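You operate a simulated robot arm through the tools that you are given. There is no shell and no other tool. Be economical: measure what you need, move in short steps, check, and stop when the job is done.

Carry out the task below with a simulated robot arm. There is one attempt and no reset: what you move stays moved.

Task
Run the blue tube to the drum inlet and fill the drum to MAX from the orange tap.
Fine: tap shut, tube end back on the grey stub, blue cap back on. Set down upright: blue cap.

The check looks at the end state, three seconds after you hand in, the way a careful person would. Anything else that was tipped, shoved, dropped, spilled or broken makes it a failure. Lids that push on must go on centred and level and be pressed home; caps that screw on are set level and turned clockwise until they are tight.

Robot
A 7-joint arm with a fingered hand on a trunk, on a base that drives. Base frame: it is fixed to the floor where the robot stands at the start and does not move with it; the origin is under the middle of the robot, x ahead of it, y to its left, z up. Readings come in m, rad, newtons and seconds.
With the tool pointing down near the work surface it reaches from about 0.3 to 0.7 m from the robot's upright axis, wherever it stands. Its first joint turns from -1.204 to 3.002 rad. Places, roughly: blue cap (3x3x5 cm) [0.6, -0.1, 0.8]; blue drum [0.7, 0.1, 0.5]; blue tap [0.5, -0.4, 1.1]; drum inlet stub [0.6, -0.1, 0.8]; grey stub [0.5, -0.2, 0.8]; orange tap [0.6, -0.2, 1.1]; top of the water bench [0.4, 0.1, 0.8]. Payload 3.4 kg.
The tool frame sits at the grasp point between the pads (the TCP): z along the fingers, y along the line on which they close. The tips reach 0.025 m beyond it. Largest opening 0.088 m; the body of the gripper starts 0.029 m behind the TCP. The gripper is a hand of 4 fingers: y runs from the thumb to the fingers, the wrist lies at [-0.013, -0.097, -0.162] in the tool frame, and closing takes about 1.5 s.
Orientation is told as [roll, pitch, yaw] about the base's x, y, z axes, in that order, counted from this pose: with the fingers straight down and the wrist toward the robot, the tool's x, y and z point along [0, 1, 0], [1, 0, 0] and [0, 0, -1] of the base frame.

Tools
- The arm moves only by the tool step_arm. Its argument "plan" is text: rows parted by semicolons, each of 7 numbers parted by spaces: the shift along the base's x, y, z in m, then the turn, a rotation vector about the base's x, y, z in rad, then the opening, from 0 (shut) to 1 (fully open). In form: x y z ax ay az fingers; .... A call has 1 to 20 rows; each row is the pose to reach, as a shift and turn from the pose commanded when the call began. A row lasts 0.2 s, in which the tool goes at most 0.05 m and 0.15 rad; a call with a longer step from one row to the next is refused whole, and so is a gripper value outside its range. A pose out of reach is approached as far as the arm can. The call stops where the force on the tool passes 90 N (or 10 N more than at its start, if that is more) or the arm is blocked; 0.2 s more then pass. The fingers move at their own pace (about 0.108 m/s each) and stop on an object; they squeeze with about 24 N. The grip force told is the motor's: it shows also when the fingers shut on nothing. Time passes only in rows, and 0.2 s behind the last, so rows that repeat a pose let the fingers close. The reply holds the time, the measured pose of the TCP, the force on the tool along the base axes, the opening and the grip force, in the units named above and with some noise, with the torque about the TCP (base axes, N m) and any sound that the robot's microphone picked up, and new pictures: "views" is both (left out), scene, wrist or none.
- Cameras (640 x 400 px; columns grow to the right, rows downward): "scene" is now at [0.1305, -0.03, 1.4366]; the picture's right is [-0.36, -0.93, 0.00], its down [-0.61, 0.23, -0.76] and it looks along [0.71, -0.27, -0.65] (base axes); focal length 214 px, centre (320, 200). "wrist" rides on the gripper at [0.064, -0.083, -0.098] in the tool frame; the picture's right is [-0.62, 0.37, -0.69], its down [-0.71, -0.63, 0.30] and it looks along [-0.32, 0.68, 0.65] (tool axes); focal length 265 px, centre (320, 200). There is no depth. A picture from a camera that has moved, and an enlarged one, comes with that camera's place and axes in the base frame and with its lens.
- move_column(by): slides the trunk up (or, below 0, down) by that many m; the arm and the scene camera ride with it, the base frame stays. It gives what a move gives, with no picture.
- base_move(legs): drives the robot by 1 to 6 legs, each [ahead, left, turn to the left] in m, m and rad, along the robot's own axes; the way and the turn of a leg run together, so that a leg with both is an arc; at most 1.5 m and 3.142 rad a leg. The arm and the cameras ride along, it lands a little off, and it stops where it bumps. It gives what a move gives, and a new picture of the scene camera.
- grasp_type(shape): the hand has 4 fingers and takes this shape, open, in about a second: jaw (thumb against the fingers, like two jaws); tri (thumb and two fingers); tip (a fingertip pinch); poke (one finger out to press); point (the index stretched); flat (the hand flat); cup (the hand cupped); fist (a fist). The gripper value then closes the fingers along that shape, each until it touches; the sizes above hold for jaw. It gives what a move gives, with no picture.
- turn_head(pan, tilt): turns the head with the scene camera to pan (to the left, within 1.501 rad either way) and tilt (down, from -0.506 to 1.204), counted from straight ahead of the robot. It gives what a move gives, and a new picture of the scene camera.
- enlarge(camera, box): a new picture of the part [left, top, right, bottom] of that camera's present view, enlarged. No time passes.
- sign_off(): hands the job in; it is judged then, once.

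Go step by step. Nothing tells you exact positions but the pictures and the camera data: compare them with the known pose of the tool, close in by small moves and look again before you grip or let go. The budget is 120 turns and 260 pictures, counting those below and the enlarged ones. Unless the task says otherwise, let go and move clear before handing in, and close with one line.

The tools are called after "Emit:" as name(argument=value, ...) on one line, values as JSON. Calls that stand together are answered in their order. step_arm: Moves the arm, as the interface text tells. Its arguments: {"type":"object","properties":{"plan":{"type":"string"},"views":{"type":"string","enum":["both","scene","wrist","none"]}},"required":["plan"]} The other tools are called the same way: move_column (by) slides the trunk up or down; grasp_type (shape) gives the hand a shape; base_move (legs) drives the base; turn_head (pan, tilt) turns the head that bears the scene camera; enlarge (camera, box) takes an enlarged picture of a part of a camera's view; sign_off () hands the job in.

At the start:

```text
clock: 0.0
tcp_pos: [0.4551, 0.0449, 1.2954]
tcp_rot: [0.001, 0.001, 0.0]
contact_force: [0.2, 0.0, -0.1]
ft_torque: [-0.01, 0.0, 0.01]
width: 0.0878
finger_force: 0.0
shape: jaw
trunk travel left (down, up): [-0.75, 0.09]
robot x, y, heading: [-0.0042, -0.0, -0.003]
head pan, tilt: [-0.367, 0.71]
```

scene: 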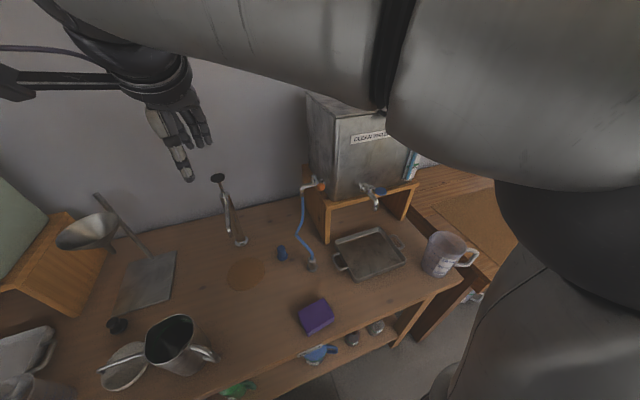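
wrist: 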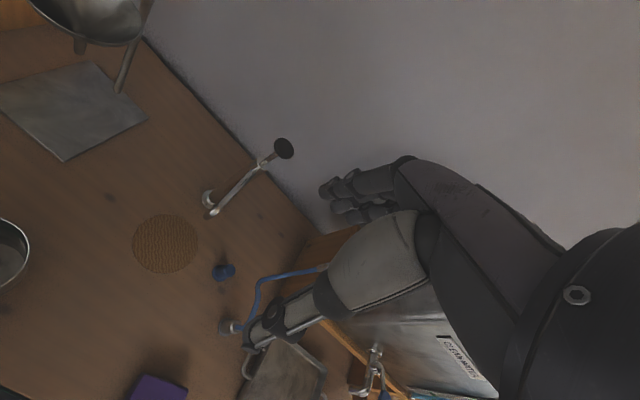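

I see a tank on a stand with an orange tap and a blue tube running down to a grey stub, with a small blue cap beside it. I'll look at these closer.

Emit:
enlarge(camera="scene", box=[230, 160, 430, 285])

Emit:
enlarge(camera="wrist", box=[120, 200, 440, 400])

Emit:
turn_head(pan=-0.1, tilt=1.0)

```text
3.20 times, centred on (330, 222) of scene
camera zoom: at [0.1305, -0.03, 1.4366], right [-0.36, -0.93, 0.0], down [-0.61, 0.23, -0.76], along [0.71, -0.27, -0.65], focal length 686 px, centre (288, 128)
```

zoom: 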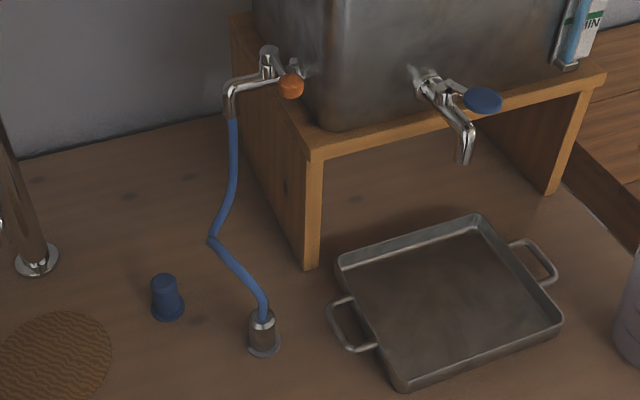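

```text
2.00 times, centred on (280, 300) of wrist
camera zoom: at [0.3711, 0.1104, 1.3923], right [0.37, -0.62, 0.69], down [-0.63, -0.71, -0.3], along [0.68, -0.32, -0.65], focal length 531 px, centre (400, 0)
```

zoom: 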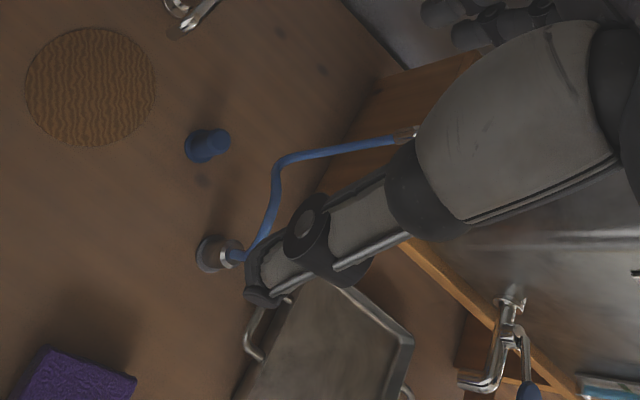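

```text
clock: 0.8
tcp_pos: [0.4551, 0.0463, 1.2934]
tcp_rot: [0.002, 0.0, 0.0]
contact_force: [0.4, -0.7, 0.8]
ft_torque: [0.02, -0.04, 0.01]
width: 0.0877
finger_force: 0.1
shape: jaw
trunk travel left (down, up): [-0.75, 0.09]
robot x, y, heading: [0.0013, 0.0027, -0.002]
head pan, tilt: [-0.099, 1.0]
camera scene: at [0.121, -0.0067, 1.4142], right [-0.1, -0.99, 0.0], down [-0.84, 0.08, -0.54], along [0.54, -0.05, -0.84], focal length 214 px, centre (320, 200)
```

scene: 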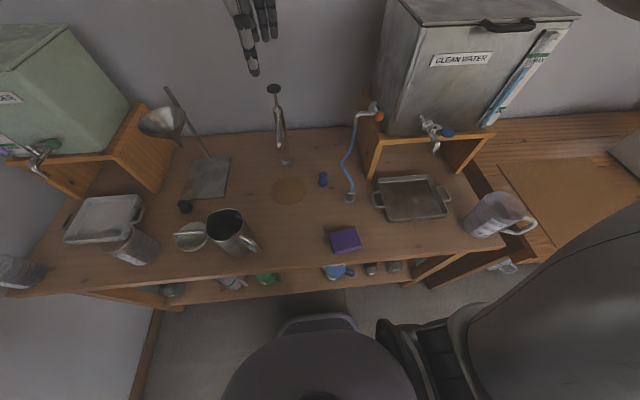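

The blue cap most likely sits on the drum inlet, and the drum is under the bench. I'll back off and look at the drum from lower down.

Emit:
base_move(legs=[[-0.6, 0, 0]])

Emit:
turn_head(pan=0.0, tilt=0.6)

```text
clock: 4.2
tcp_pos: [-0.1613, 0.0473, 1.294]
tcp_rot: [0.0, -0.001, 0.009]
contact_force: [-0.5, 0.1, -0.1]
ft_torque: [0.0, 0.0, 0.02]
width: 0.0875
finger_force: 0.1
shape: jaw
trunk travel left (down, up): [-0.75, 0.09]
robot x, y, heading: [-0.6153, -0.0049, 0.005]
head pan, tilt: [-0.099, 1.0]
camera scene: at [-0.4952, -0.0084, 1.4141], right [-0.09, -1.0, 0.0], down [-0.84, 0.08, -0.54], along [0.54, -0.05, -0.84], focal length 214 px, centre (320, 200)
```

scene: 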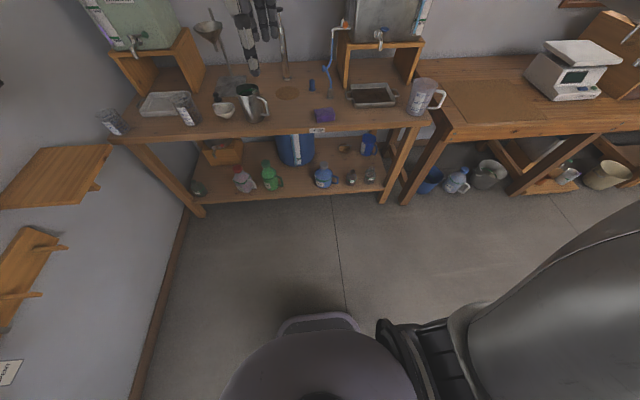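

```text
clock: 5.1
tcp_pos: [-0.1611, 0.0481, 1.2941]
tcp_rot: [0.001, 0.001, 0.007]
contact_force: [0.2, -0.1, 0.8]
ft_torque: [-0.02, 0.02, 0.0]
width: 0.0876
finger_force: 0.0
shape: jaw
trunk travel left (down, up): [-0.75, 0.09]
robot x, y, heading: [-0.6158, -0.0014, 0.011]
head pan, tilt: [0.0, 0.6]
camera scene: at [-0.476, -0.0013, 1.4461], right [0.01, -1.0, 0.0], down [-0.57, -0.01, -0.82], along [0.82, 0.01, -0.57], focal length 214 px, centre (320, 200)
```

scene: 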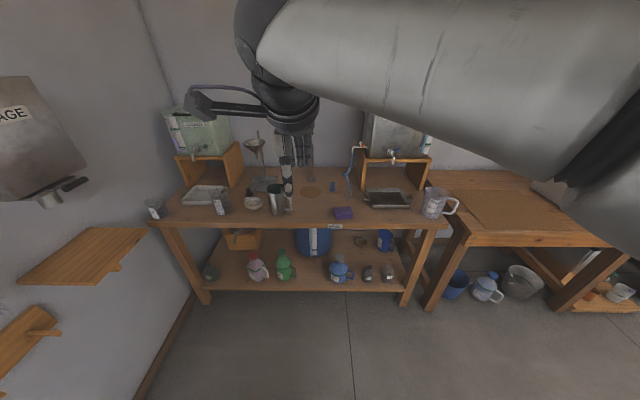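

The blue drum stands on the shelf under the bench and has a white gauge strip. I'll lower the trunk to read it.

Emit:
move_column(by=-0.6)

Emit:
turn_head(pan=0.0, tilt=0.25)

Emit:
enlarge(camera="scene", box=[220, 120, 420, 245])

```text
refused: -0.6 is not a number from -0.4 to 0.4
```

```text
clock: 6.0
tcp_pos: [-0.1624, 0.0463, 1.2939]
tcp_rot: [0.0, 0.002, 0.009]
contact_force: [-0.5, 0.2, -0.6]
ft_torque: [-0.01, 0.02, -0.02]
width: 0.0876
finger_force: 0.1
shape: jaw
trunk travel left (down, up): [-0.75, 0.09]
robot x, y, heading: [-0.6156, -0.0054, 0.011]
head pan, tilt: [0.0, 0.25]
camera scene: at [-0.471, -0.0013, 1.4783], right [0.01, -1.0, 0.0], down [-0.25, 0.0, -0.97], along [0.97, 0.01, -0.25], focal length 214 px, centre (320, 200)
```

scene: 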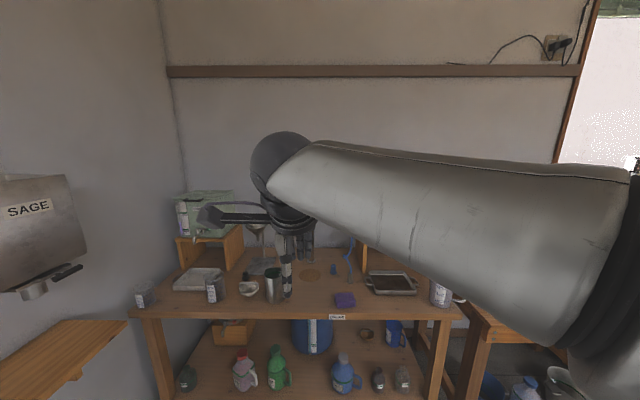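

```text
3.20 times, centred on (320, 182) of scene
camera zoom: at [-0.471, -0.0013, 1.4783], right [0.01, -1.0, 0.0], down [-0.25, 0.0, -0.97], along [0.97, 0.01, -0.25], focal length 686 px, centre (320, 256)
```

zoom: 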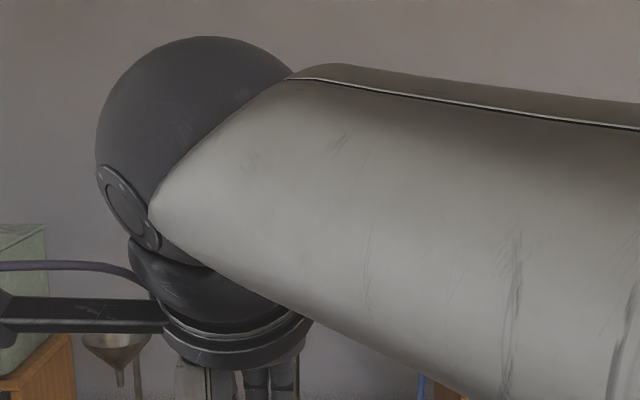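

Emit:
move_column(by=-0.4)

Emit:
turn_head(pan=0.0, tilt=0.4)

```text
clock: 9.8
tcp_pos: [-0.1608, 0.047, 0.8941]
tcp_rot: [-0.003, 0.0, 0.009]
contact_force: [0.2, 0.8, 1.1]
ft_torque: [0.01, -0.01, 0.02]
width: 0.0876
finger_force: 0.0
shape: jaw
trunk travel left (down, up): [-0.35, 0.49]
robot x, y, heading: [-0.6154, -0.0046, 0.009]
head pan, tilt: [0.0, 0.25]
```

```text
clock: 10.5
tcp_pos: [-0.1613, 0.0466, 0.8949]
tcp_rot: [0.002, -0.001, 0.009]
contact_force: [0.1, -0.2, -0.1]
ft_torque: [-0.01, 0.01, 0.01]
width: 0.0876
finger_force: 0.1
shape: jaw
trunk travel left (down, up): [-0.35, 0.49]
robot x, y, heading: [-0.6174, -0.0055, 0.011]
head pan, tilt: [0.0, 0.4]
camera scene: at [-0.4718, -0.0012, 1.0644], right [0.01, -1.0, 0.0], down [-0.39, 0.0, -0.92], along [0.92, 0.01, -0.39], focal length 214 px, centre (320, 200)
```

scene: 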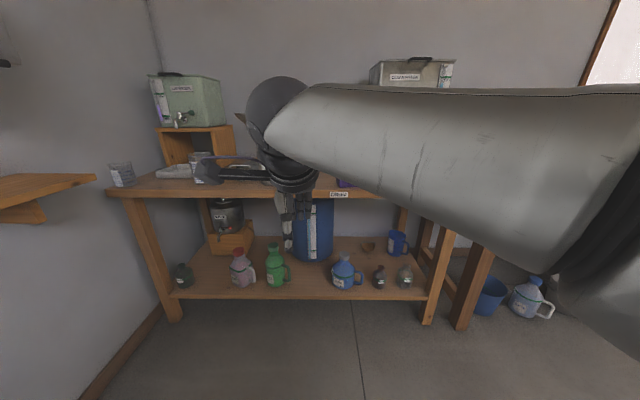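

Emit:
enlarge(camera="scene", box=[270, 185, 366, 270])

Emit:
enlarge(camera="wrist", box=[0, 0, 640, 400])

```text
4.71 times, centred on (318, 228) of scene
camera zoom: at [-0.4718, -0.0012, 1.0644], right [0.01, -1.0, 0.0], down [-0.39, 0.0, -0.92], along [0.92, 0.01, -0.39], focal length 1009 px, centre (329, 71)
```

zoom: 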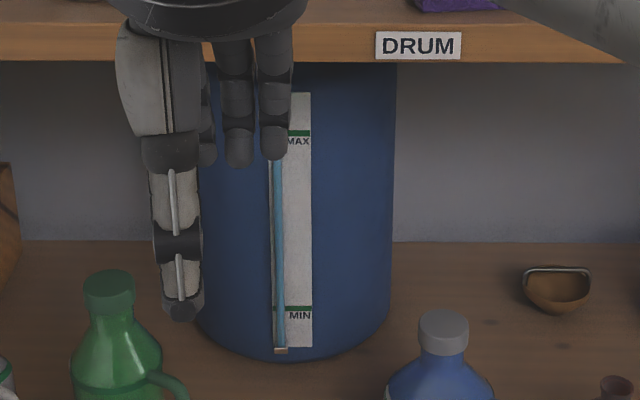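

```text
1.00 times, centred on (320, 200) of wrist
camera zoom: at [-0.2459, 0.111, 0.9923], right [0.37, -0.62, 0.69], down [-0.62, -0.72, -0.3], along [0.69, -0.32, -0.65], focal length 265 px, centre (320, 200)
```

zoom: 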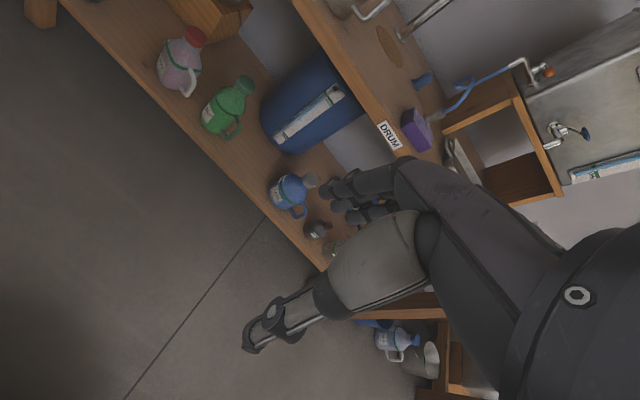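

Emit:
enlarge(camera="wrist", box=[256, 70, 368, 160])

Emit:
enlarge(camera="wrist", box=[390, 40, 600, 180])

Emit:
turn_head(pan=0.25, tilt=0.4)

```text
4.44 times, centred on (312, 115) of wrist
camera zoom: at [-0.2459, 0.111, 0.9923], right [0.37, -0.62, 0.69], down [-0.62, -0.72, -0.3], along [0.69, -0.32, -0.65], focal length 1180 px, centre (356, 578)
```

zoom: 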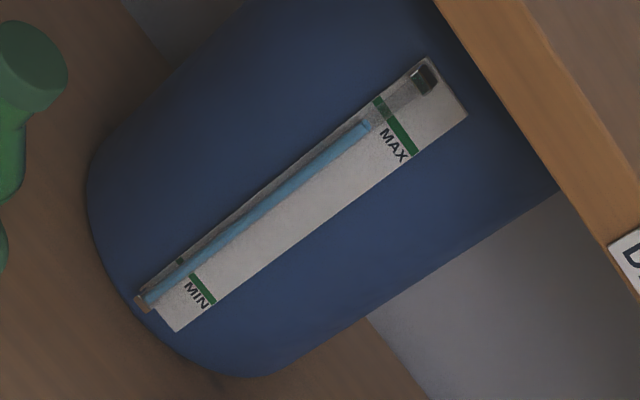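

```text
2.86 times, centred on (495, 110) of wrist
camera zoom: at [-0.2459, 0.111, 0.9923], right [0.37, -0.62, 0.69], down [-0.62, -0.72, -0.3], along [0.69, -0.32, -0.65], focal length 758 px, centre (-180, 457)
```

zoom: 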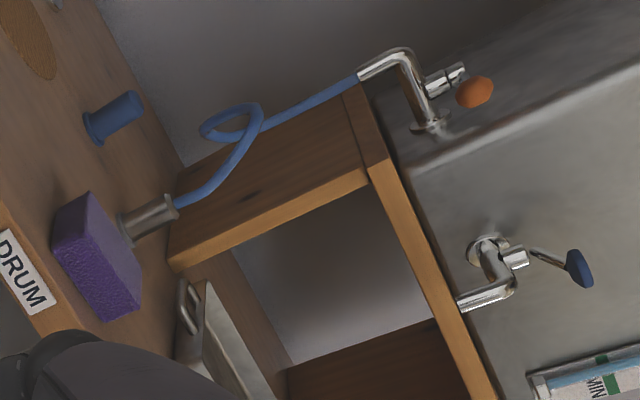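

```text
clock: 11.2
tcp_pos: [-0.1624, 0.0477, 0.8935]
tcp_rot: [0.0, 0.002, 0.009]
contact_force: [1.0, 0.7, -0.4]
ft_torque: [-0.05, -0.04, -0.02]
width: 0.0876
finger_force: 0.0
shape: jaw
trunk travel left (down, up): [-0.35, 0.49]
robot x, y, heading: [-0.615, -0.0029, 0.011]
head pan, tilt: [0.25, 0.4]
camera scene: at [-0.4749, 0.0215, 1.0644], right [0.26, -0.97, 0.0], down [-0.38, -0.1, -0.92], along [0.89, 0.24, -0.39], focal length 214 px, centre (320, 200)
```

scene: 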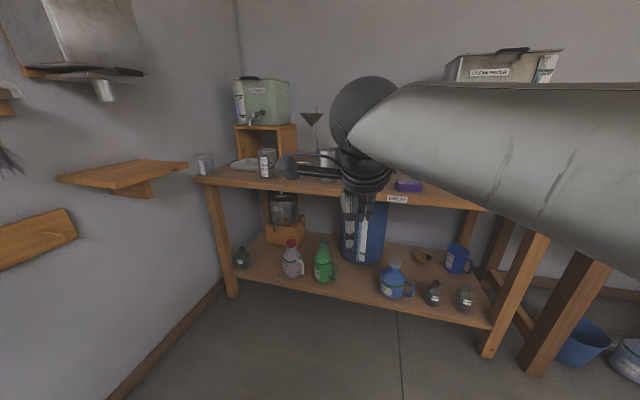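

The drum's sight glass shows water a little below MAX, so only a small top-up is needed. I'll raise the trunk, drive back and start with the cap.

Emit:
move_column(by=0.4)

Emit:
base_move(legs=[[0.6, 0, 0]])

Emit:
turn_head(pan=-0.15, tilt=0.85)

Emit:
enlarge(camera="scene", box=[280, 110, 440, 210])

```text
clock: 15.1
tcp_pos: [-0.1604, 0.0473, 1.2946]
tcp_rot: [0.0, 0.0, 0.007]
contact_force: [-0.7, -0.4, -0.3]
ft_torque: [-0.02, -0.01, 0.03]
width: 0.0874
finger_force: 0.0
shape: jaw
trunk travel left (down, up): [-0.75, 0.09]
robot x, y, heading: [-0.6151, -0.0029, 0.006]
head pan, tilt: [0.25, 0.4]
```

```text
clock: 18.5
tcp_pos: [0.4395, 0.0581, 1.2945]
tcp_rot: [0.0, 0.001, 0.017]
contact_force: [0.6, -0.3, -0.1]
ft_torque: [-0.01, 0.01, 0.01]
width: 0.0873
finger_force: 0.0
shape: jaw
trunk travel left (down, up): [-0.75, 0.09]
robot x, y, heading: [-0.0157, 0.0029, 0.013]
head pan, tilt: [0.25, 0.4]
camera scene: at [0.126, 0.0302, 1.4643], right [0.26, -0.96, 0.0], down [-0.38, -0.1, -0.92], along [0.89, 0.24, -0.39], focal length 214 px, centre (320, 200)
```

scene: 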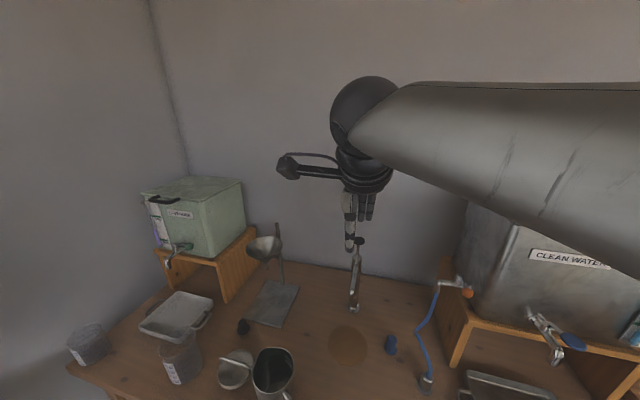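

```text
clock: 19.4
tcp_pos: [0.4378, 0.0568, 1.2928]
tcp_rot: [-0.001, 0.0, 0.016]
contact_force: [0.4, -0.2, -0.4]
ft_torque: [0.02, 0.0, 0.0]
width: 0.0874
finger_force: 0.0
shape: jaw
trunk travel left (down, up): [-0.75, 0.09]
robot x, y, heading: [-0.0146, 0.0025, 0.017]
head pan, tilt: [-0.15, 0.85]
camera scene: at [0.1139, -0.0045, 1.4253], right [-0.13, -0.99, 0.0], down [-0.74, 0.1, -0.66], along [0.65, -0.09, -0.75], focal length 214 px, centre (320, 200)
```

scene: 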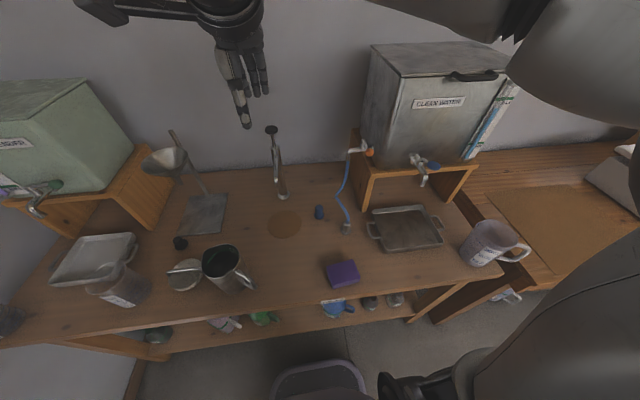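

```text
4.00 times, centred on (360, 160) of scene
camera zoom: at [0.1139, -0.0045, 1.4253], right [-0.13, -0.99, 0.0], down [-0.74, 0.1, -0.66], along [0.65, -0.09, -0.75], focal length 858 px, centre (160, 360)
```

zoom: 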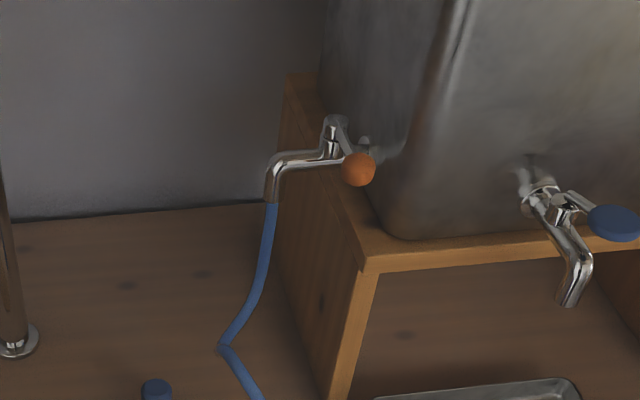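

Emit:
enlarge(camera="scene", box=[296, 190, 376, 240])

Emit:
enlarge(camera="scene", box=[340, 120, 388, 165])

Emit:
enlarge(camera="scene", box=[450, 70, 530, 170])

```text
8.00 times, centred on (336, 215) of scene
camera zoom: at [0.1139, -0.0045, 1.4253], right [-0.13, -0.99, 0.0], down [-0.74, 0.1, -0.66], along [0.65, -0.09, -0.75], focal length 1716 px, centre (192, 80)
```

zoom: 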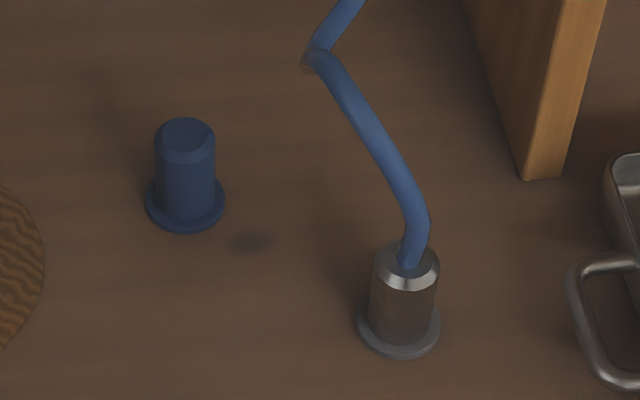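

```text
8.89 times, centred on (364, 142) of scene
camera zoom: at [0.1139, -0.0045, 1.4253], right [-0.13, -0.99, 0.0], down [-0.74, 0.1, -0.66], along [0.65, -0.09, -0.75], focal length 1906 px, centre (-71, 711)
```

zoom: 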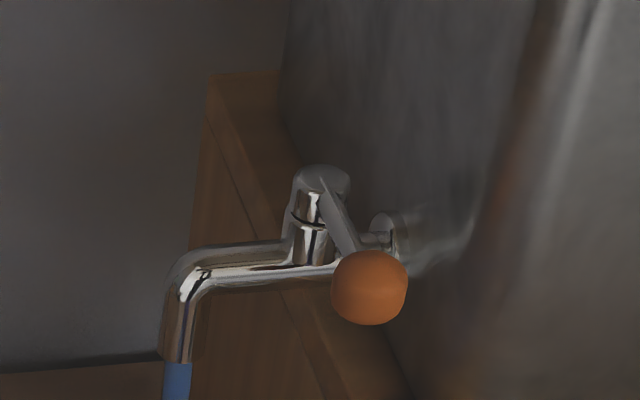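

```text
4.00 times, centred on (490, 120) of scene
camera zoom: at [0.1139, -0.0045, 1.4253], right [-0.13, -0.99, 0.0], down [-0.74, 0.1, -0.66], along [0.65, -0.09, -0.75], focal length 858 px, centre (-360, 520)
```

zoom: 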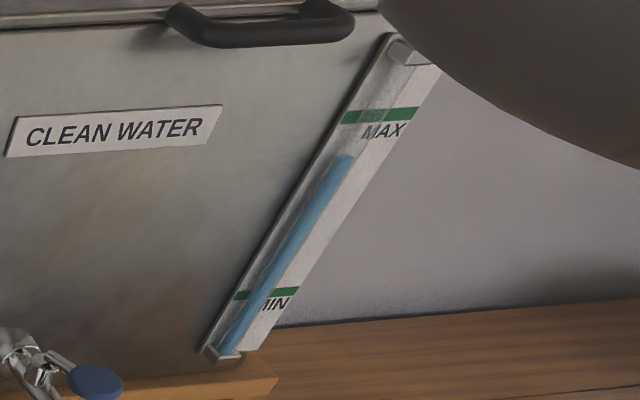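

The blue cap is at about (0.596, -0.069) with its top near z 0.834, and the grey stub is at about (0.516, -0.152). I'll move above the cap.

Emit:
step_arm(plan="0.016 -0.013 -0.033 0 0 0 1; 0.032 -0.025 -0.066 0 0 0 1; 0.047 -0.038 -0.099 0 0 0 1; 0.063 -0.05 -0.132 0 0 0 1; 0.079 -0.063 -0.165 0 0 0 1; 0.095 -0.076 -0.198 0 0 0 1; 0.111 -0.088 -0.231 0 0 0 1; 0.126 -0.101 -0.264 0 0 0 1; 0.142 -0.113 -0.297 0 0 0 1; 0.158 -0.126 -0.33 0 0 -0.017 1; 0.158 -0.126 -0.36 0 0 -0.017 1")

```text
clock: 21.8
tcp_pos: [0.5967, -0.0715, 0.9342]
tcp_rot: [-0.001, 0.001, 0.0]
contact_force: [0.0, -0.4, 0.3]
ft_torque: [-0.01, -0.03, 0.01]
width: 0.0878
finger_force: 0.1
shape: jaw
trunk travel left (down, up): [-0.75, 0.09]
robot x, y, heading: [-0.0133, 0.0052, 0.016]
head pan, tilt: [-0.15, 0.85]
camera scene: at [0.1142, -0.0045, 1.4252], right [-0.13, -0.99, 0.0], down [-0.74, 0.1, -0.66], along [0.65, -0.09, -0.75], focal length 214 px, centre (320, 200)
camera wrist: at [0.5128, -0.0072, 1.0321], right [0.37, -0.62, 0.69], down [-0.63, -0.71, -0.3], along [0.68, -0.33, -0.65], focal length 265 px, centre (320, 200)
```

scene: 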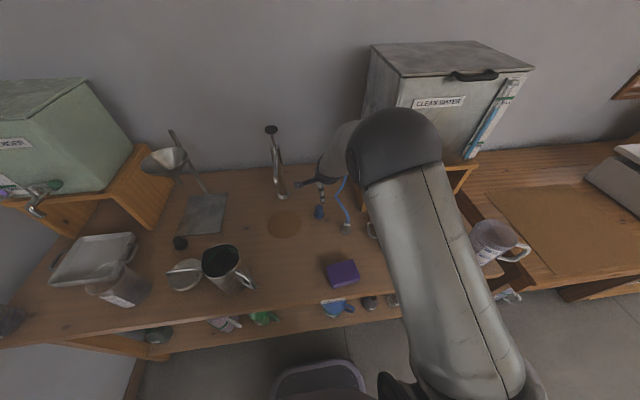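
wrist: 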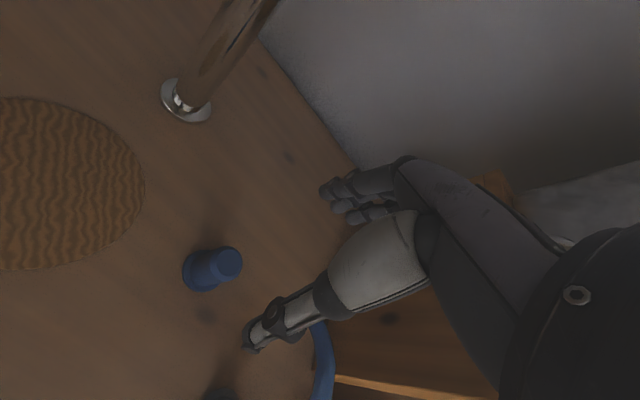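

Emit:
enlarge(camera="scene", box=[280, 100, 440, 240])

Emit:
enlarge(camera="wrist", box=[140, 180, 380, 400])

```text
2.86 times, centred on (360, 170) of scene
camera zoom: at [0.1142, -0.0045, 1.4252], right [-0.13, -0.99, 0.0], down [-0.74, 0.1, -0.66], along [0.65, -0.09, -0.75], focal length 613 px, centre (206, 286)
```

zoom: 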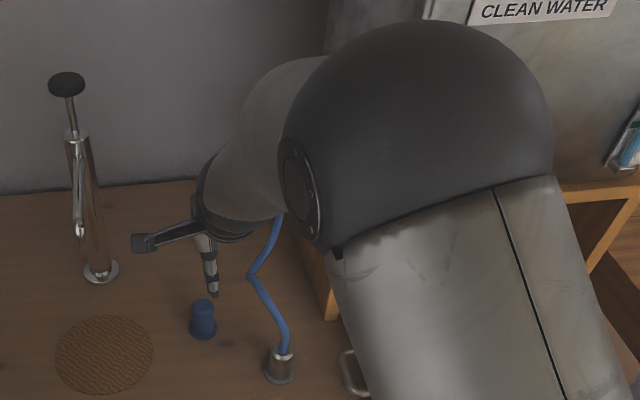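

```text
1.82 times, centred on (260, 290) of wrist
camera zoom: at [0.5128, -0.0072, 1.0321], right [0.37, -0.62, 0.69], down [-0.63, -0.71, -0.3], along [0.68, -0.33, -0.65], focal length 483 px, centre (429, 36)
```

zoom: 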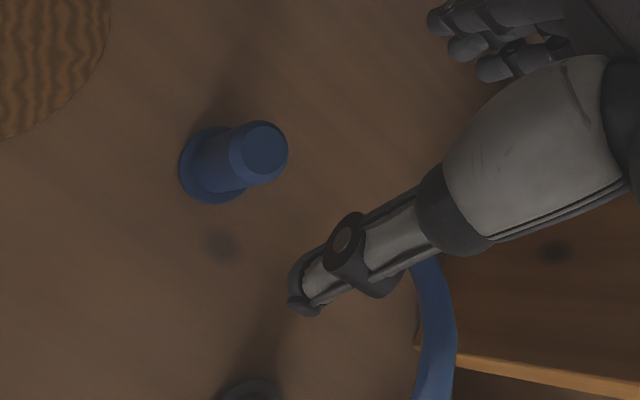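

The cap is confirmed at about (0.596, -0.067). I'll descend around it.

Emit:
step_arm(plan="0 0.004 -0.03 0 0 0 1; 0 0.004 -0.06 0 0 0 1; 0 0.004 -0.09 0 0 0 1; 0 0.004 -0.112 0 0 0 1; 0 0.004 -0.112 0 0 0 1")

Emit:
enlarge(camera="wrist", box=[140, 180, 380, 400])

```text
clock: 23.0
tcp_pos: [0.5966, -0.0646, 0.8232]
tcp_rot: [0.002, 0.001, -0.002]
contact_force: [-0.5, -0.7, 0.3]
ft_torque: [-0.03, 0.04, 0.0]
width: 0.0878
finger_force: 0.1
shape: jaw
trunk travel left (down, up): [-0.75, 0.09]
robot x, y, heading: [-0.0158, 0.0044, 0.014]
head pan, tilt: [-0.15, 0.85]
camera scene: at [0.1136, -0.0047, 1.4253], right [-0.13, -0.99, 0.0], down [-0.74, 0.1, -0.66], along [0.65, -0.09, -0.75], focal length 214 px, centre (320, 200)
camera wrist: at [0.5134, -0.0002, 0.9211], right [0.37, -0.62, 0.69], down [-0.63, -0.71, -0.3], along [0.68, -0.32, -0.65], focal length 265 px, centre (320, 200)
```

scene: 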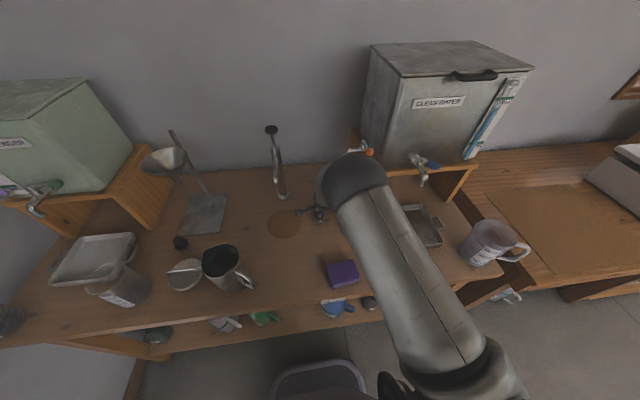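
wrist: 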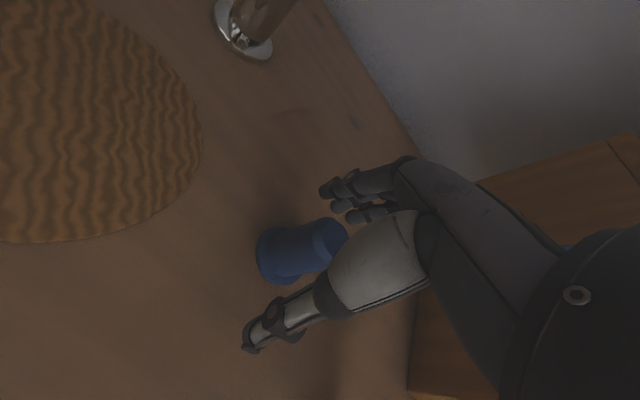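

```text
1.82 times, centred on (260, 290) of wrist
camera zoom: at [0.5134, -0.0002, 0.9211], right [0.37, -0.62, 0.69], down [-0.63, -0.71, -0.3], along [0.68, -0.32, -0.65], focal length 483 px, centre (429, 36)
```

zoom: 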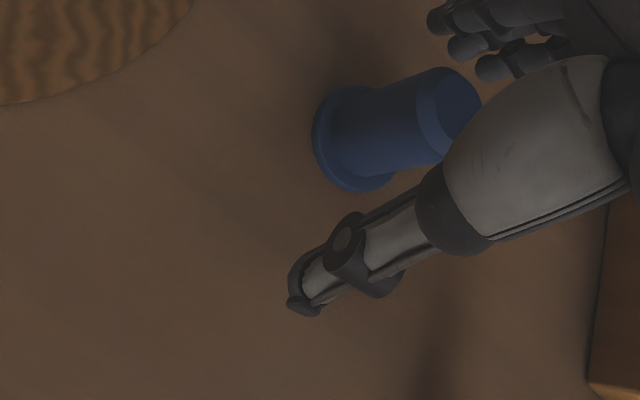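

Emit:
step_arm(plan="0 0 0 0 0 0 0.6; 0 0 0 0 0 0 0.3; 0 0 0 0 0 0 0; 0 0 0 0 0 0 0; 0 0 0 0 0 0 0; 0 0 0 0 0 0 0; 0 0 0 0 0 0 0; 0 0 0 0 0 0 0", views="wrist")

```text
clock: 24.8
tcp_pos: [0.5974, -0.0646, 0.8223]
tcp_rot: [-0.001, 0.001, -0.002]
contact_force: [-0.5, -0.2, 0.7]
ft_torque: [0.01, 0.01, 0.02]
width: 0.0213
finger_force: 24.0
shape: jaw
trunk travel left (down, up): [-0.75, 0.09]
robot x, y, heading: [-0.0175, 0.0065, 0.011]
head pan, tilt: [-0.15, 0.85]
camera wrist: at [0.5136, -0.0002, 0.9213], right [0.37, -0.62, 0.69], down [-0.63, -0.71, -0.3], along [0.68, -0.33, -0.65], focal length 265 px, centre (320, 200)
```

wrist: 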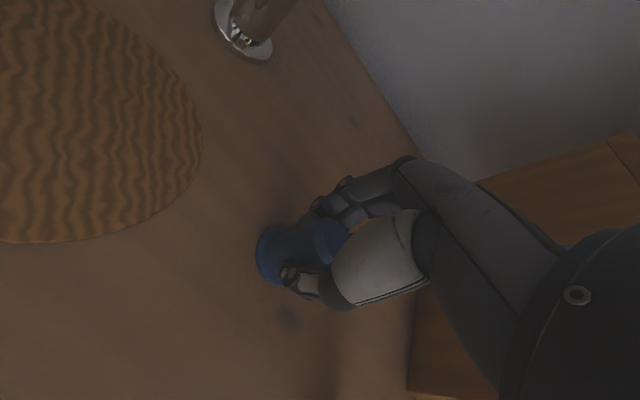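

Gripped at 21 mm wide. I'll pull up slowly and watch the force, which should show whether the cap is push-on or screw-on.

Emit:
step_arm(plan="0 0 0.005 0 0 0 0; 0 0 0.01 0 0 0 0; 0 0 0.015 0 0 0 0", views="wrist")

```text
clock: 25.6
tcp_pos: [0.5961, -0.0649, 0.84]
tcp_rot: [0.0, -0.001, -0.001]
contact_force: [0.6, 0.6, 0.4]
ft_torque: [-0.01, -0.02, -0.02]
width: 0.0211
finger_force: 24.3
shape: jaw
trunk travel left (down, up): [-0.75, 0.09]
robot x, y, heading: [-0.014, 0.0063, 0.014]
head pan, tilt: [-0.15, 0.85]
camera wrist: at [0.5125, 0.0, 0.9372], right [0.37, -0.62, 0.69], down [-0.63, -0.71, -0.3], along [0.68, -0.33, -0.65], focal length 265 px, centre (320, 200)
```

wrist: 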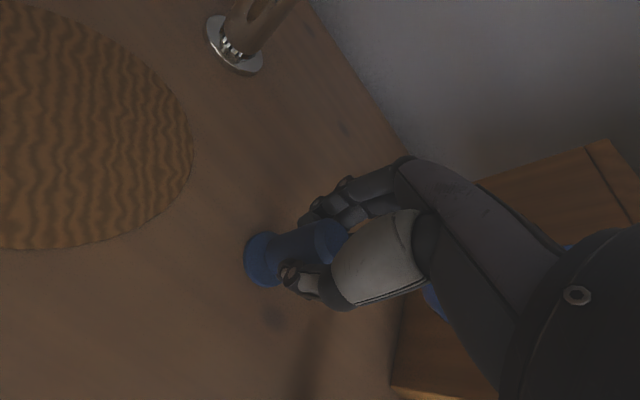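

Emit:
step_arm(plan="0 0 0.02 0 0 0 0; 0 0 0.04 0 0 0 0; 0 0 0.06 0 0 0 0; 0 0 0.08 0 0 0 0", views="both")

Emit:
enlarge(camera="wrist", box=[140, 180, 380, 400])

```text
clock: 26.6
tcp_pos: [0.5948, -0.0637, 0.9184]
tcp_rot: [0.003, 0.001, -0.003]
contact_force: [0.4, 0.3, 0.7]
ft_torque: [0.0, -0.02, -0.01]
width: 0.0212
finger_force: 24.0
shape: jaw
trunk travel left (down, up): [-0.75, 0.09]
robot x, y, heading: [-0.0174, 0.0038, 0.012]
head pan, tilt: [-0.15, 0.85]
camera scene: at [0.1135, -0.0046, 1.4253], right [-0.13, -0.99, 0.0], down [-0.74, 0.1, -0.66], along [0.65, -0.09, -0.75], focal length 214 px, centre (320, 200)
camera wrist: at [0.5114, 0.0011, 1.0169], right [0.37, -0.62, 0.69], down [-0.63, -0.71, -0.31], along [0.68, -0.32, -0.65], focal length 265 px, centre (320, 200)
```

scene: 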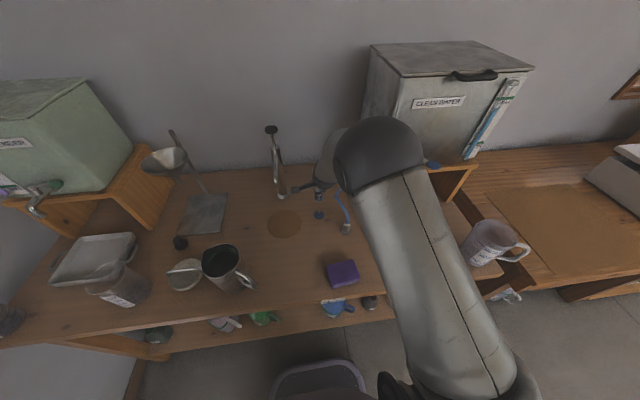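
wrist: 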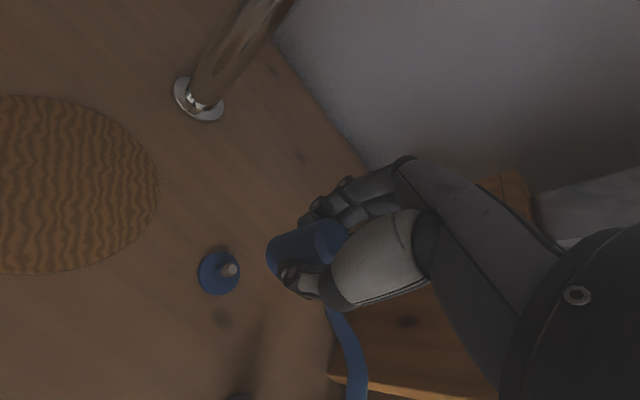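

```text
1.82 times, centred on (260, 290) of wrist
camera zoom: at [0.5114, 0.0011, 1.0169], right [0.37, -0.62, 0.69], down [-0.63, -0.71, -0.31], along [0.68, -0.32, -0.65], focal length 483 px, centre (429, 36)
```

zoom: 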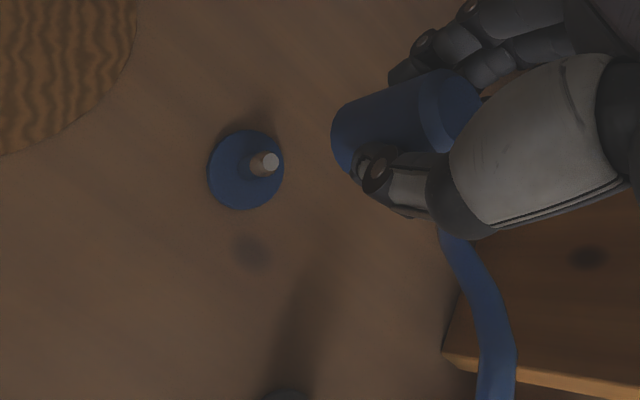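

The cap lifts straight off and leaves a thin nipple at (0.596, -0.064). I'll set the cap down upright on clear bench at about (0.48, 0.0).

Emit:
step_arm(plan="-0.03 0.015 0 0 0 0 0; -0.06 0.03 0 0 0 0 0; -0.09 0.047 0 0 0 0 0; -0.115 0.064 0 0 0 0 0; -0.115 0.064 -0.03 0 0 0 0; -0.115 0.064 -0.06 0 0 0 0; -0.115 0.064 -0.085 0 0 0 0; -0.115 0.064 -0.094 0 0 0 0; -0.115 0.064 -0.097 0 0 0 0", views="wrist")

```text
clock: 28.6
tcp_pos: [0.4809, -0.0008, 0.8205]
tcp_rot: [0.0, 0.002, -0.003]
contact_force: [0.5, 0.1, 0.3]
ft_torque: [0.03, -0.01, -0.01]
width: 0.0209
finger_force: 24.1
shape: jaw
trunk travel left (down, up): [-0.75, 0.09]
robot x, y, heading: [-0.0129, 0.0054, 0.02]
head pan, tilt: [-0.15, 0.85]
camera wrist: at [0.3968, 0.0643, 0.9182], right [0.37, -0.62, 0.69], down [-0.63, -0.71, -0.3], along [0.68, -0.33, -0.65], focal length 265 px, centre (320, 200)
```

wrist: 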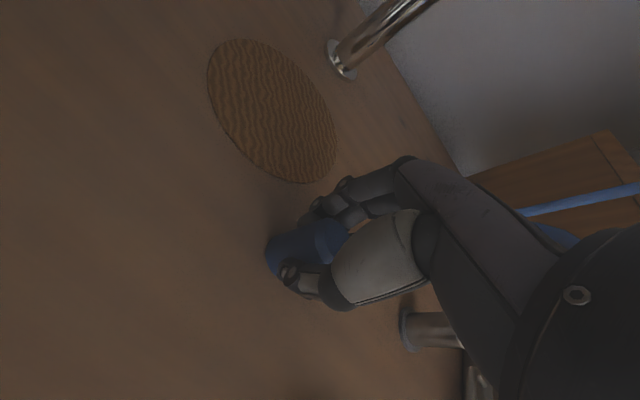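

Emit:
step_arm(plan="0 0 -0.001 0 0 0 0; 0 0 -0.002 0 0 0 0; 0 0 -0.003 0 0 0 0", views="none")

Emit:
step_arm(plan="0 0 -0.001 0 0 0 0; 0 0 -0.002 0 0 0 0", views="wrist")

```text
clock: 29.4
tcp_pos: [0.4812, -0.001, 0.82]
tcp_rot: [0.003, -0.003, -0.003]
contact_force: [-1.3, 0.7, 4.4]
ft_torque: [-0.03, -0.05, -0.01]
width: 0.0212
finger_force: 23.8
shape: jaw
trunk travel left (down, up): [-0.75, 0.09]
robot x, y, heading: [-0.0133, 0.0027, 0.017]
head pan, tilt: [-0.15, 0.85]
```

```text
clock: 30.0
tcp_pos: [0.481, -0.0008, 0.8175]
tcp_rot: [0.004, -0.003, -0.004]
contact_force: [-1.6, 0.5, 11.3]
ft_torque: [0.02, -0.04, 0.01]
width: 0.0213
finger_force: 23.8
shape: jaw
trunk travel left (down, up): [-0.75, 0.09]
robot x, y, heading: [-0.0172, 0.0033, 0.012]
head pan, tilt: [-0.15, 0.85]
camera wrist: at [0.3975, 0.0642, 0.9156], right [0.36, -0.62, 0.69], down [-0.63, -0.71, -0.31], along [0.68, -0.33, -0.65], focal length 265 px, centre (320, 200)
```

wrist: 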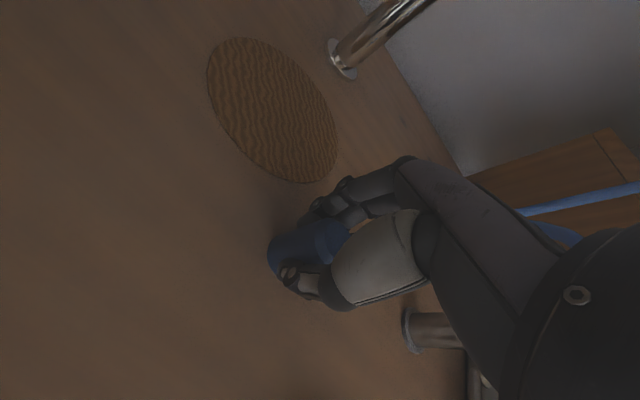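

The cap is resting on the bench with 11 N of contact. I'll release slowly and rise clear.

Emit:
step_arm(plan="0 0 0.002 0 0 0 0.2; 0 0 0.002 0 0 0 0.4; 0 0 0.002 0 0 0 0.7; 0 0 0.002 0 0 0 1; 0 0 0.002 0 0 0 1; 0 0 0.002 0 0 0 1; 0 0 0.03 0 0 0 1; 0 0 0.07 0 0 0 1; 0 0 0.1 0 0 0 1; 0 0 0.13 0 0 0 1", views="both")

Emit:
enlarge(camera="scene", box=[280, 120, 440, 240])

```text
clock: 32.0
tcp_pos: [0.4339, -0.0121, 0.8248]
tcp_rot: [0.014, 0.205, -0.034]
contact_force: [-0.1, 0.5, 0.3]
ft_torque: [-0.03, 0.01, -0.02]
width: 0.0878
finger_force: 0.1
shape: jaw
trunk travel left (down, up): [-0.75, 0.09]
robot x, y, heading: [-0.0157, 0.0061, 0.016]
head pan, tilt: [-0.15, 0.85]
stopped in row 9: the arm was blocked; the commanded pose is now the measured one
camera scene: at [0.114, -0.0051, 1.4252], right [-0.13, -0.99, 0.0], down [-0.74, 0.1, -0.66], along [0.65, -0.09, -0.75], focal length 214 px, centre (320, 200)
camera wrist: at [0.3734, 0.0527, 0.9386], right [0.48, -0.65, 0.59], down [-0.71, -0.69, -0.18], along [0.52, -0.33, -0.78], focal length 265 px, centre (320, 200)
```

scene: 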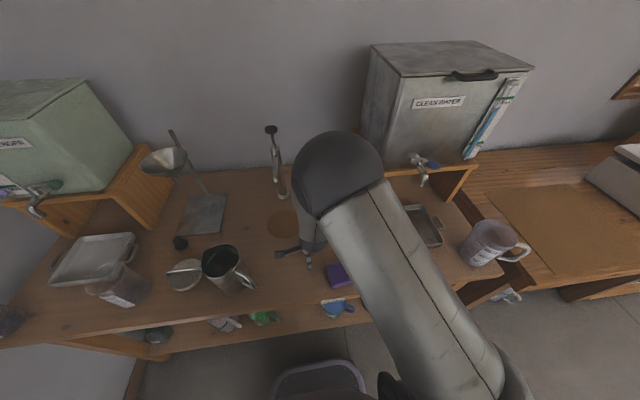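
wrist: 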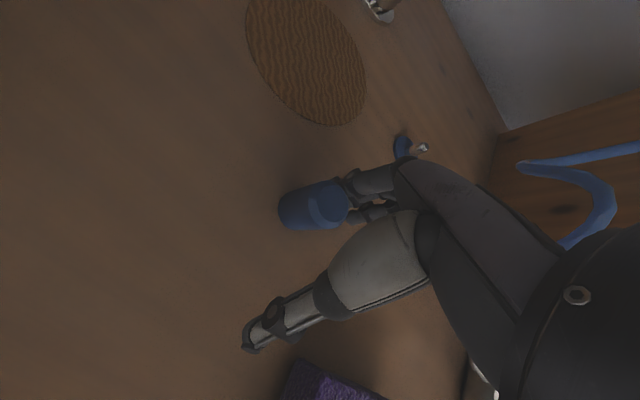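

```text
3.33 times, centred on (360, 180) of scene
camera zoom: at [0.114, -0.0051, 1.4252], right [-0.13, -0.99, 0.0], down [-0.74, 0.1, -0.66], along [0.65, -0.09, -0.75], focal length 715 px, centre (187, 267)
```

zoom: 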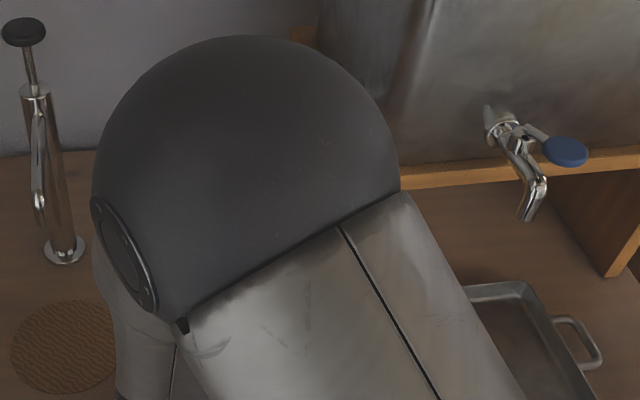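

The arm jammed oddly while rising: it tilted and slid back, and may have nudged the cap, which still stands upright. I'll undo the tilt in small steps, keeping the cap between the fingers.

Emit:
step_arm(plan="0.006 0.002 0 0 -0.07 0.01 1; 0.012 0.005 0.002 0 -0.14 0.02 1; 0.018 0.007 0.004 -0.014 -0.205 0.034 1; 0.018 0.007 0.004 -0.014 -0.205 0.034 1", views="wrist")

Emit:
enlarge(camera="wrist", box=[200, 100, 440, 320])

```text
clock: 33.0
tcp_pos: [0.4524, -0.0058, 0.8308]
tcp_rot: [0.009, -0.003, -0.009]
contact_force: [-0.3, -0.8, 0.1]
ft_torque: [0.01, 0.02, -0.02]
width: 0.088
finger_force: 0.0
shape: jaw
trunk travel left (down, up): [-0.75, 0.09]
robot x, y, heading: [-0.0127, 0.0035, 0.012]
head pan, tilt: [-0.15, 0.85]
camera wrist: at [0.3683, 0.0585, 0.9293], right [0.36, -0.63, 0.69], down [-0.64, -0.71, -0.31], along [0.68, -0.32, -0.65], focal length 265 px, centre (320, 200)
```

wrist: 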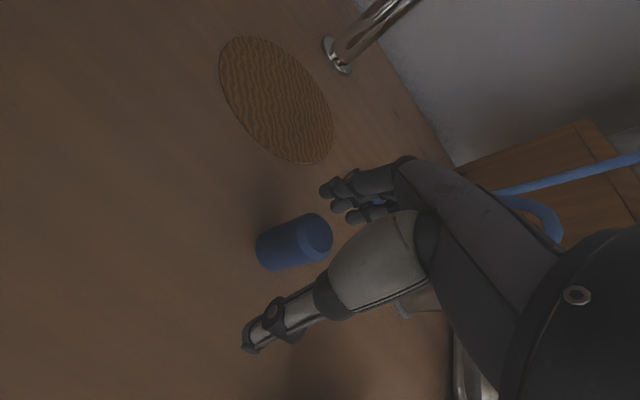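

```text
1.82 times, centred on (320, 210) of wrist
camera zoom: at [0.3683, 0.0585, 0.9293], right [0.36, -0.63, 0.69], down [-0.64, -0.71, -0.31], along [0.68, -0.32, -0.65], focal length 483 px, centre (320, 182)
```

zoom: 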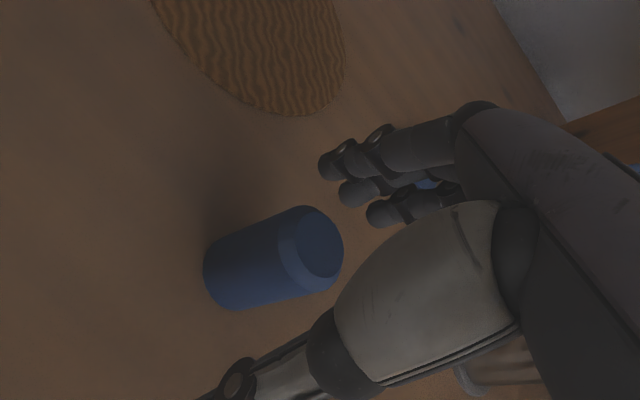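

Emit:
step_arm(plan="0 0.004 0.02 0 0 0 1; 0 0.004 0.04 0 0 0 1; 0 0.004 0.06 0 0 0 1; 0 0.004 0.085 0 0 0 1; 0 0.004 0.11 0 0 0 1", views="both")

```text
clock: 33.7
tcp_pos: [0.406, -0.0101, 0.8194]
tcp_rot: [0.015, 0.177, -0.034]
contact_force: [-0.4, 0.0, 0.5]
ft_torque: [0.02, 0.01, -0.03]
width: 0.0879
finger_force: 0.1
shape: jaw
trunk travel left (down, up): [-0.75, 0.09]
robot x, y, heading: [-0.0156, 0.003, 0.013]
head pan, tilt: [-0.15, 0.85]
stopped in row 3: the arm was blocked; the commanded pose is now the measured one
camera scene: at [0.1139, -0.0051, 1.4252], right [-0.13, -0.99, 0.0], down [-0.74, 0.1, -0.66], along [0.65, -0.09, -0.75], focal length 214 px, centre (320, 200)
camera wrist: at [0.3433, 0.056, 0.9311], right [0.46, -0.65, 0.61], down [-0.7, -0.69, -0.2], along [0.55, -0.33, -0.77], focal length 265 px, centre (320, 200)
```

scene: 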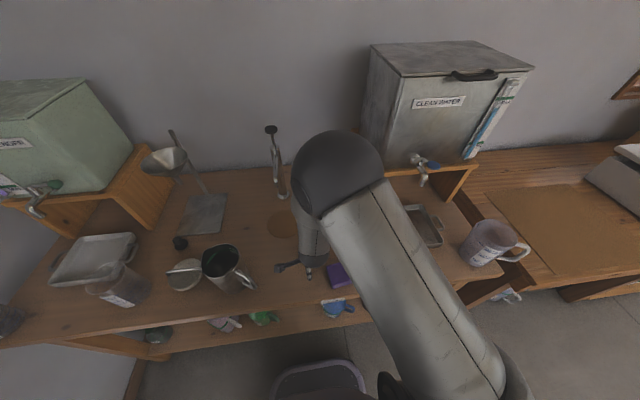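
wrist: 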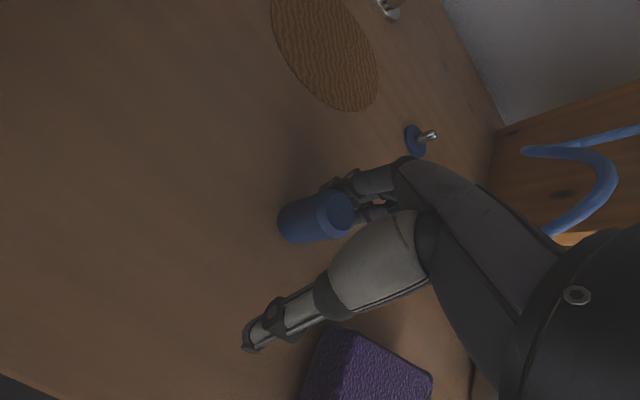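

The same jam again: the arm pitched instead of rising, and the cap slid a few centimetres towards me but is still upright. I'll re-level and lift with the trunk instead.

Emit:
step_arm(plan="0.006 0.003 0 0 -0.06 0.01 1; 0.012 0.006 0.002 0 -0.12 0.02 1; 0.017 0.009 0.004 -0.014 -0.177 0.034 1; 0.017 0.009 0.004 -0.014 -0.177 0.034 1", views="none")

Emit:
move_column(by=0.03)

Emit:
step_arm(plan="0 0 0 0 0 0 1", views="both")

```text
clock: 34.7
tcp_pos: [0.4248, -0.0029, 0.8274]
tcp_rot: [0.019, -0.002, -0.019]
contact_force: [-0.2, 0.0, 0.7]
ft_torque: [-0.03, 0.0, -0.01]
width: 0.0879
finger_force: 0.0
shape: jaw
trunk travel left (down, up): [-0.75, 0.09]
robot x, y, heading: [-0.0194, 0.0097, 0.021]
head pan, tilt: [-0.15, 0.85]
```

```text
clock: 35.5
tcp_pos: [0.4247, -0.0026, 0.8559]
tcp_rot: [0.017, 0.002, -0.019]
contact_force: [-0.2, -0.3, -0.2]
ft_torque: [-0.03, 0.0, -0.02]
width: 0.0876
finger_force: 0.2
shape: jaw
trunk travel left (down, up): [-0.78, 0.06]
robot x, y, heading: [-0.0165, 0.0035, 0.015]
head pan, tilt: [-0.15, 0.85]
```

```text
clock: 35.9
tcp_pos: [0.4239, -0.0026, 0.8545]
tcp_rot: [0.017, 0.0, -0.019]
contact_force: [-0.2, -0.7, 0.6]
ft_torque: [-0.01, 0.01, 0.02]
width: 0.088
finger_force: 0.0
shape: jaw
trunk travel left (down, up): [-0.78, 0.06]
robot x, y, heading: [-0.0142, 0.0008, 0.017]
head pan, tilt: [-0.15, 0.85]
camera scene: at [0.1139, -0.0046, 1.4552], right [-0.13, -0.99, 0.0], down [-0.74, 0.1, -0.66], along [0.65, -0.09, -0.75], focal length 214 px, centre (320, 200)
camera wrist: at [0.3423, 0.0615, 0.9545], right [0.36, -0.64, 0.68], down [-0.64, -0.7, -0.32], along [0.68, -0.33, -0.66], focal length 265 px, centre (320, 200)
```

scene: 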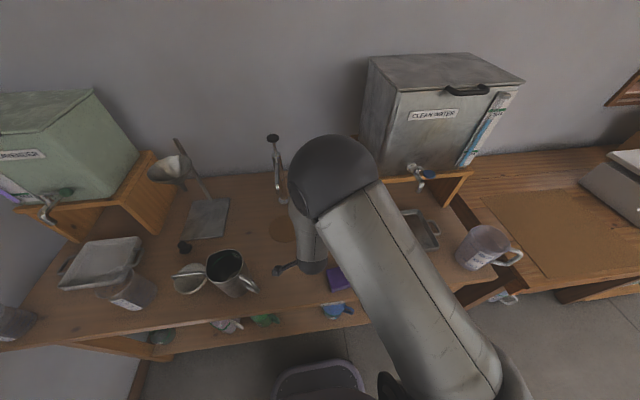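
wrist: 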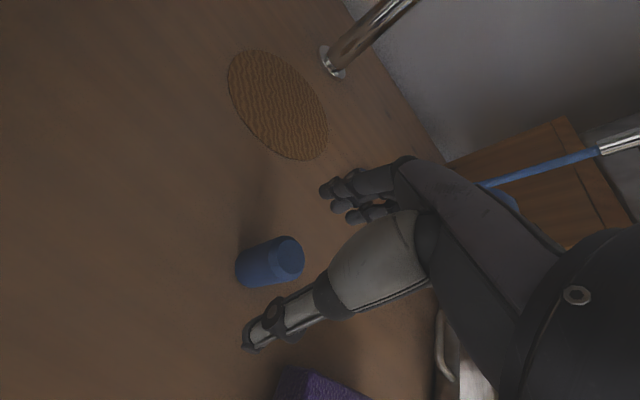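

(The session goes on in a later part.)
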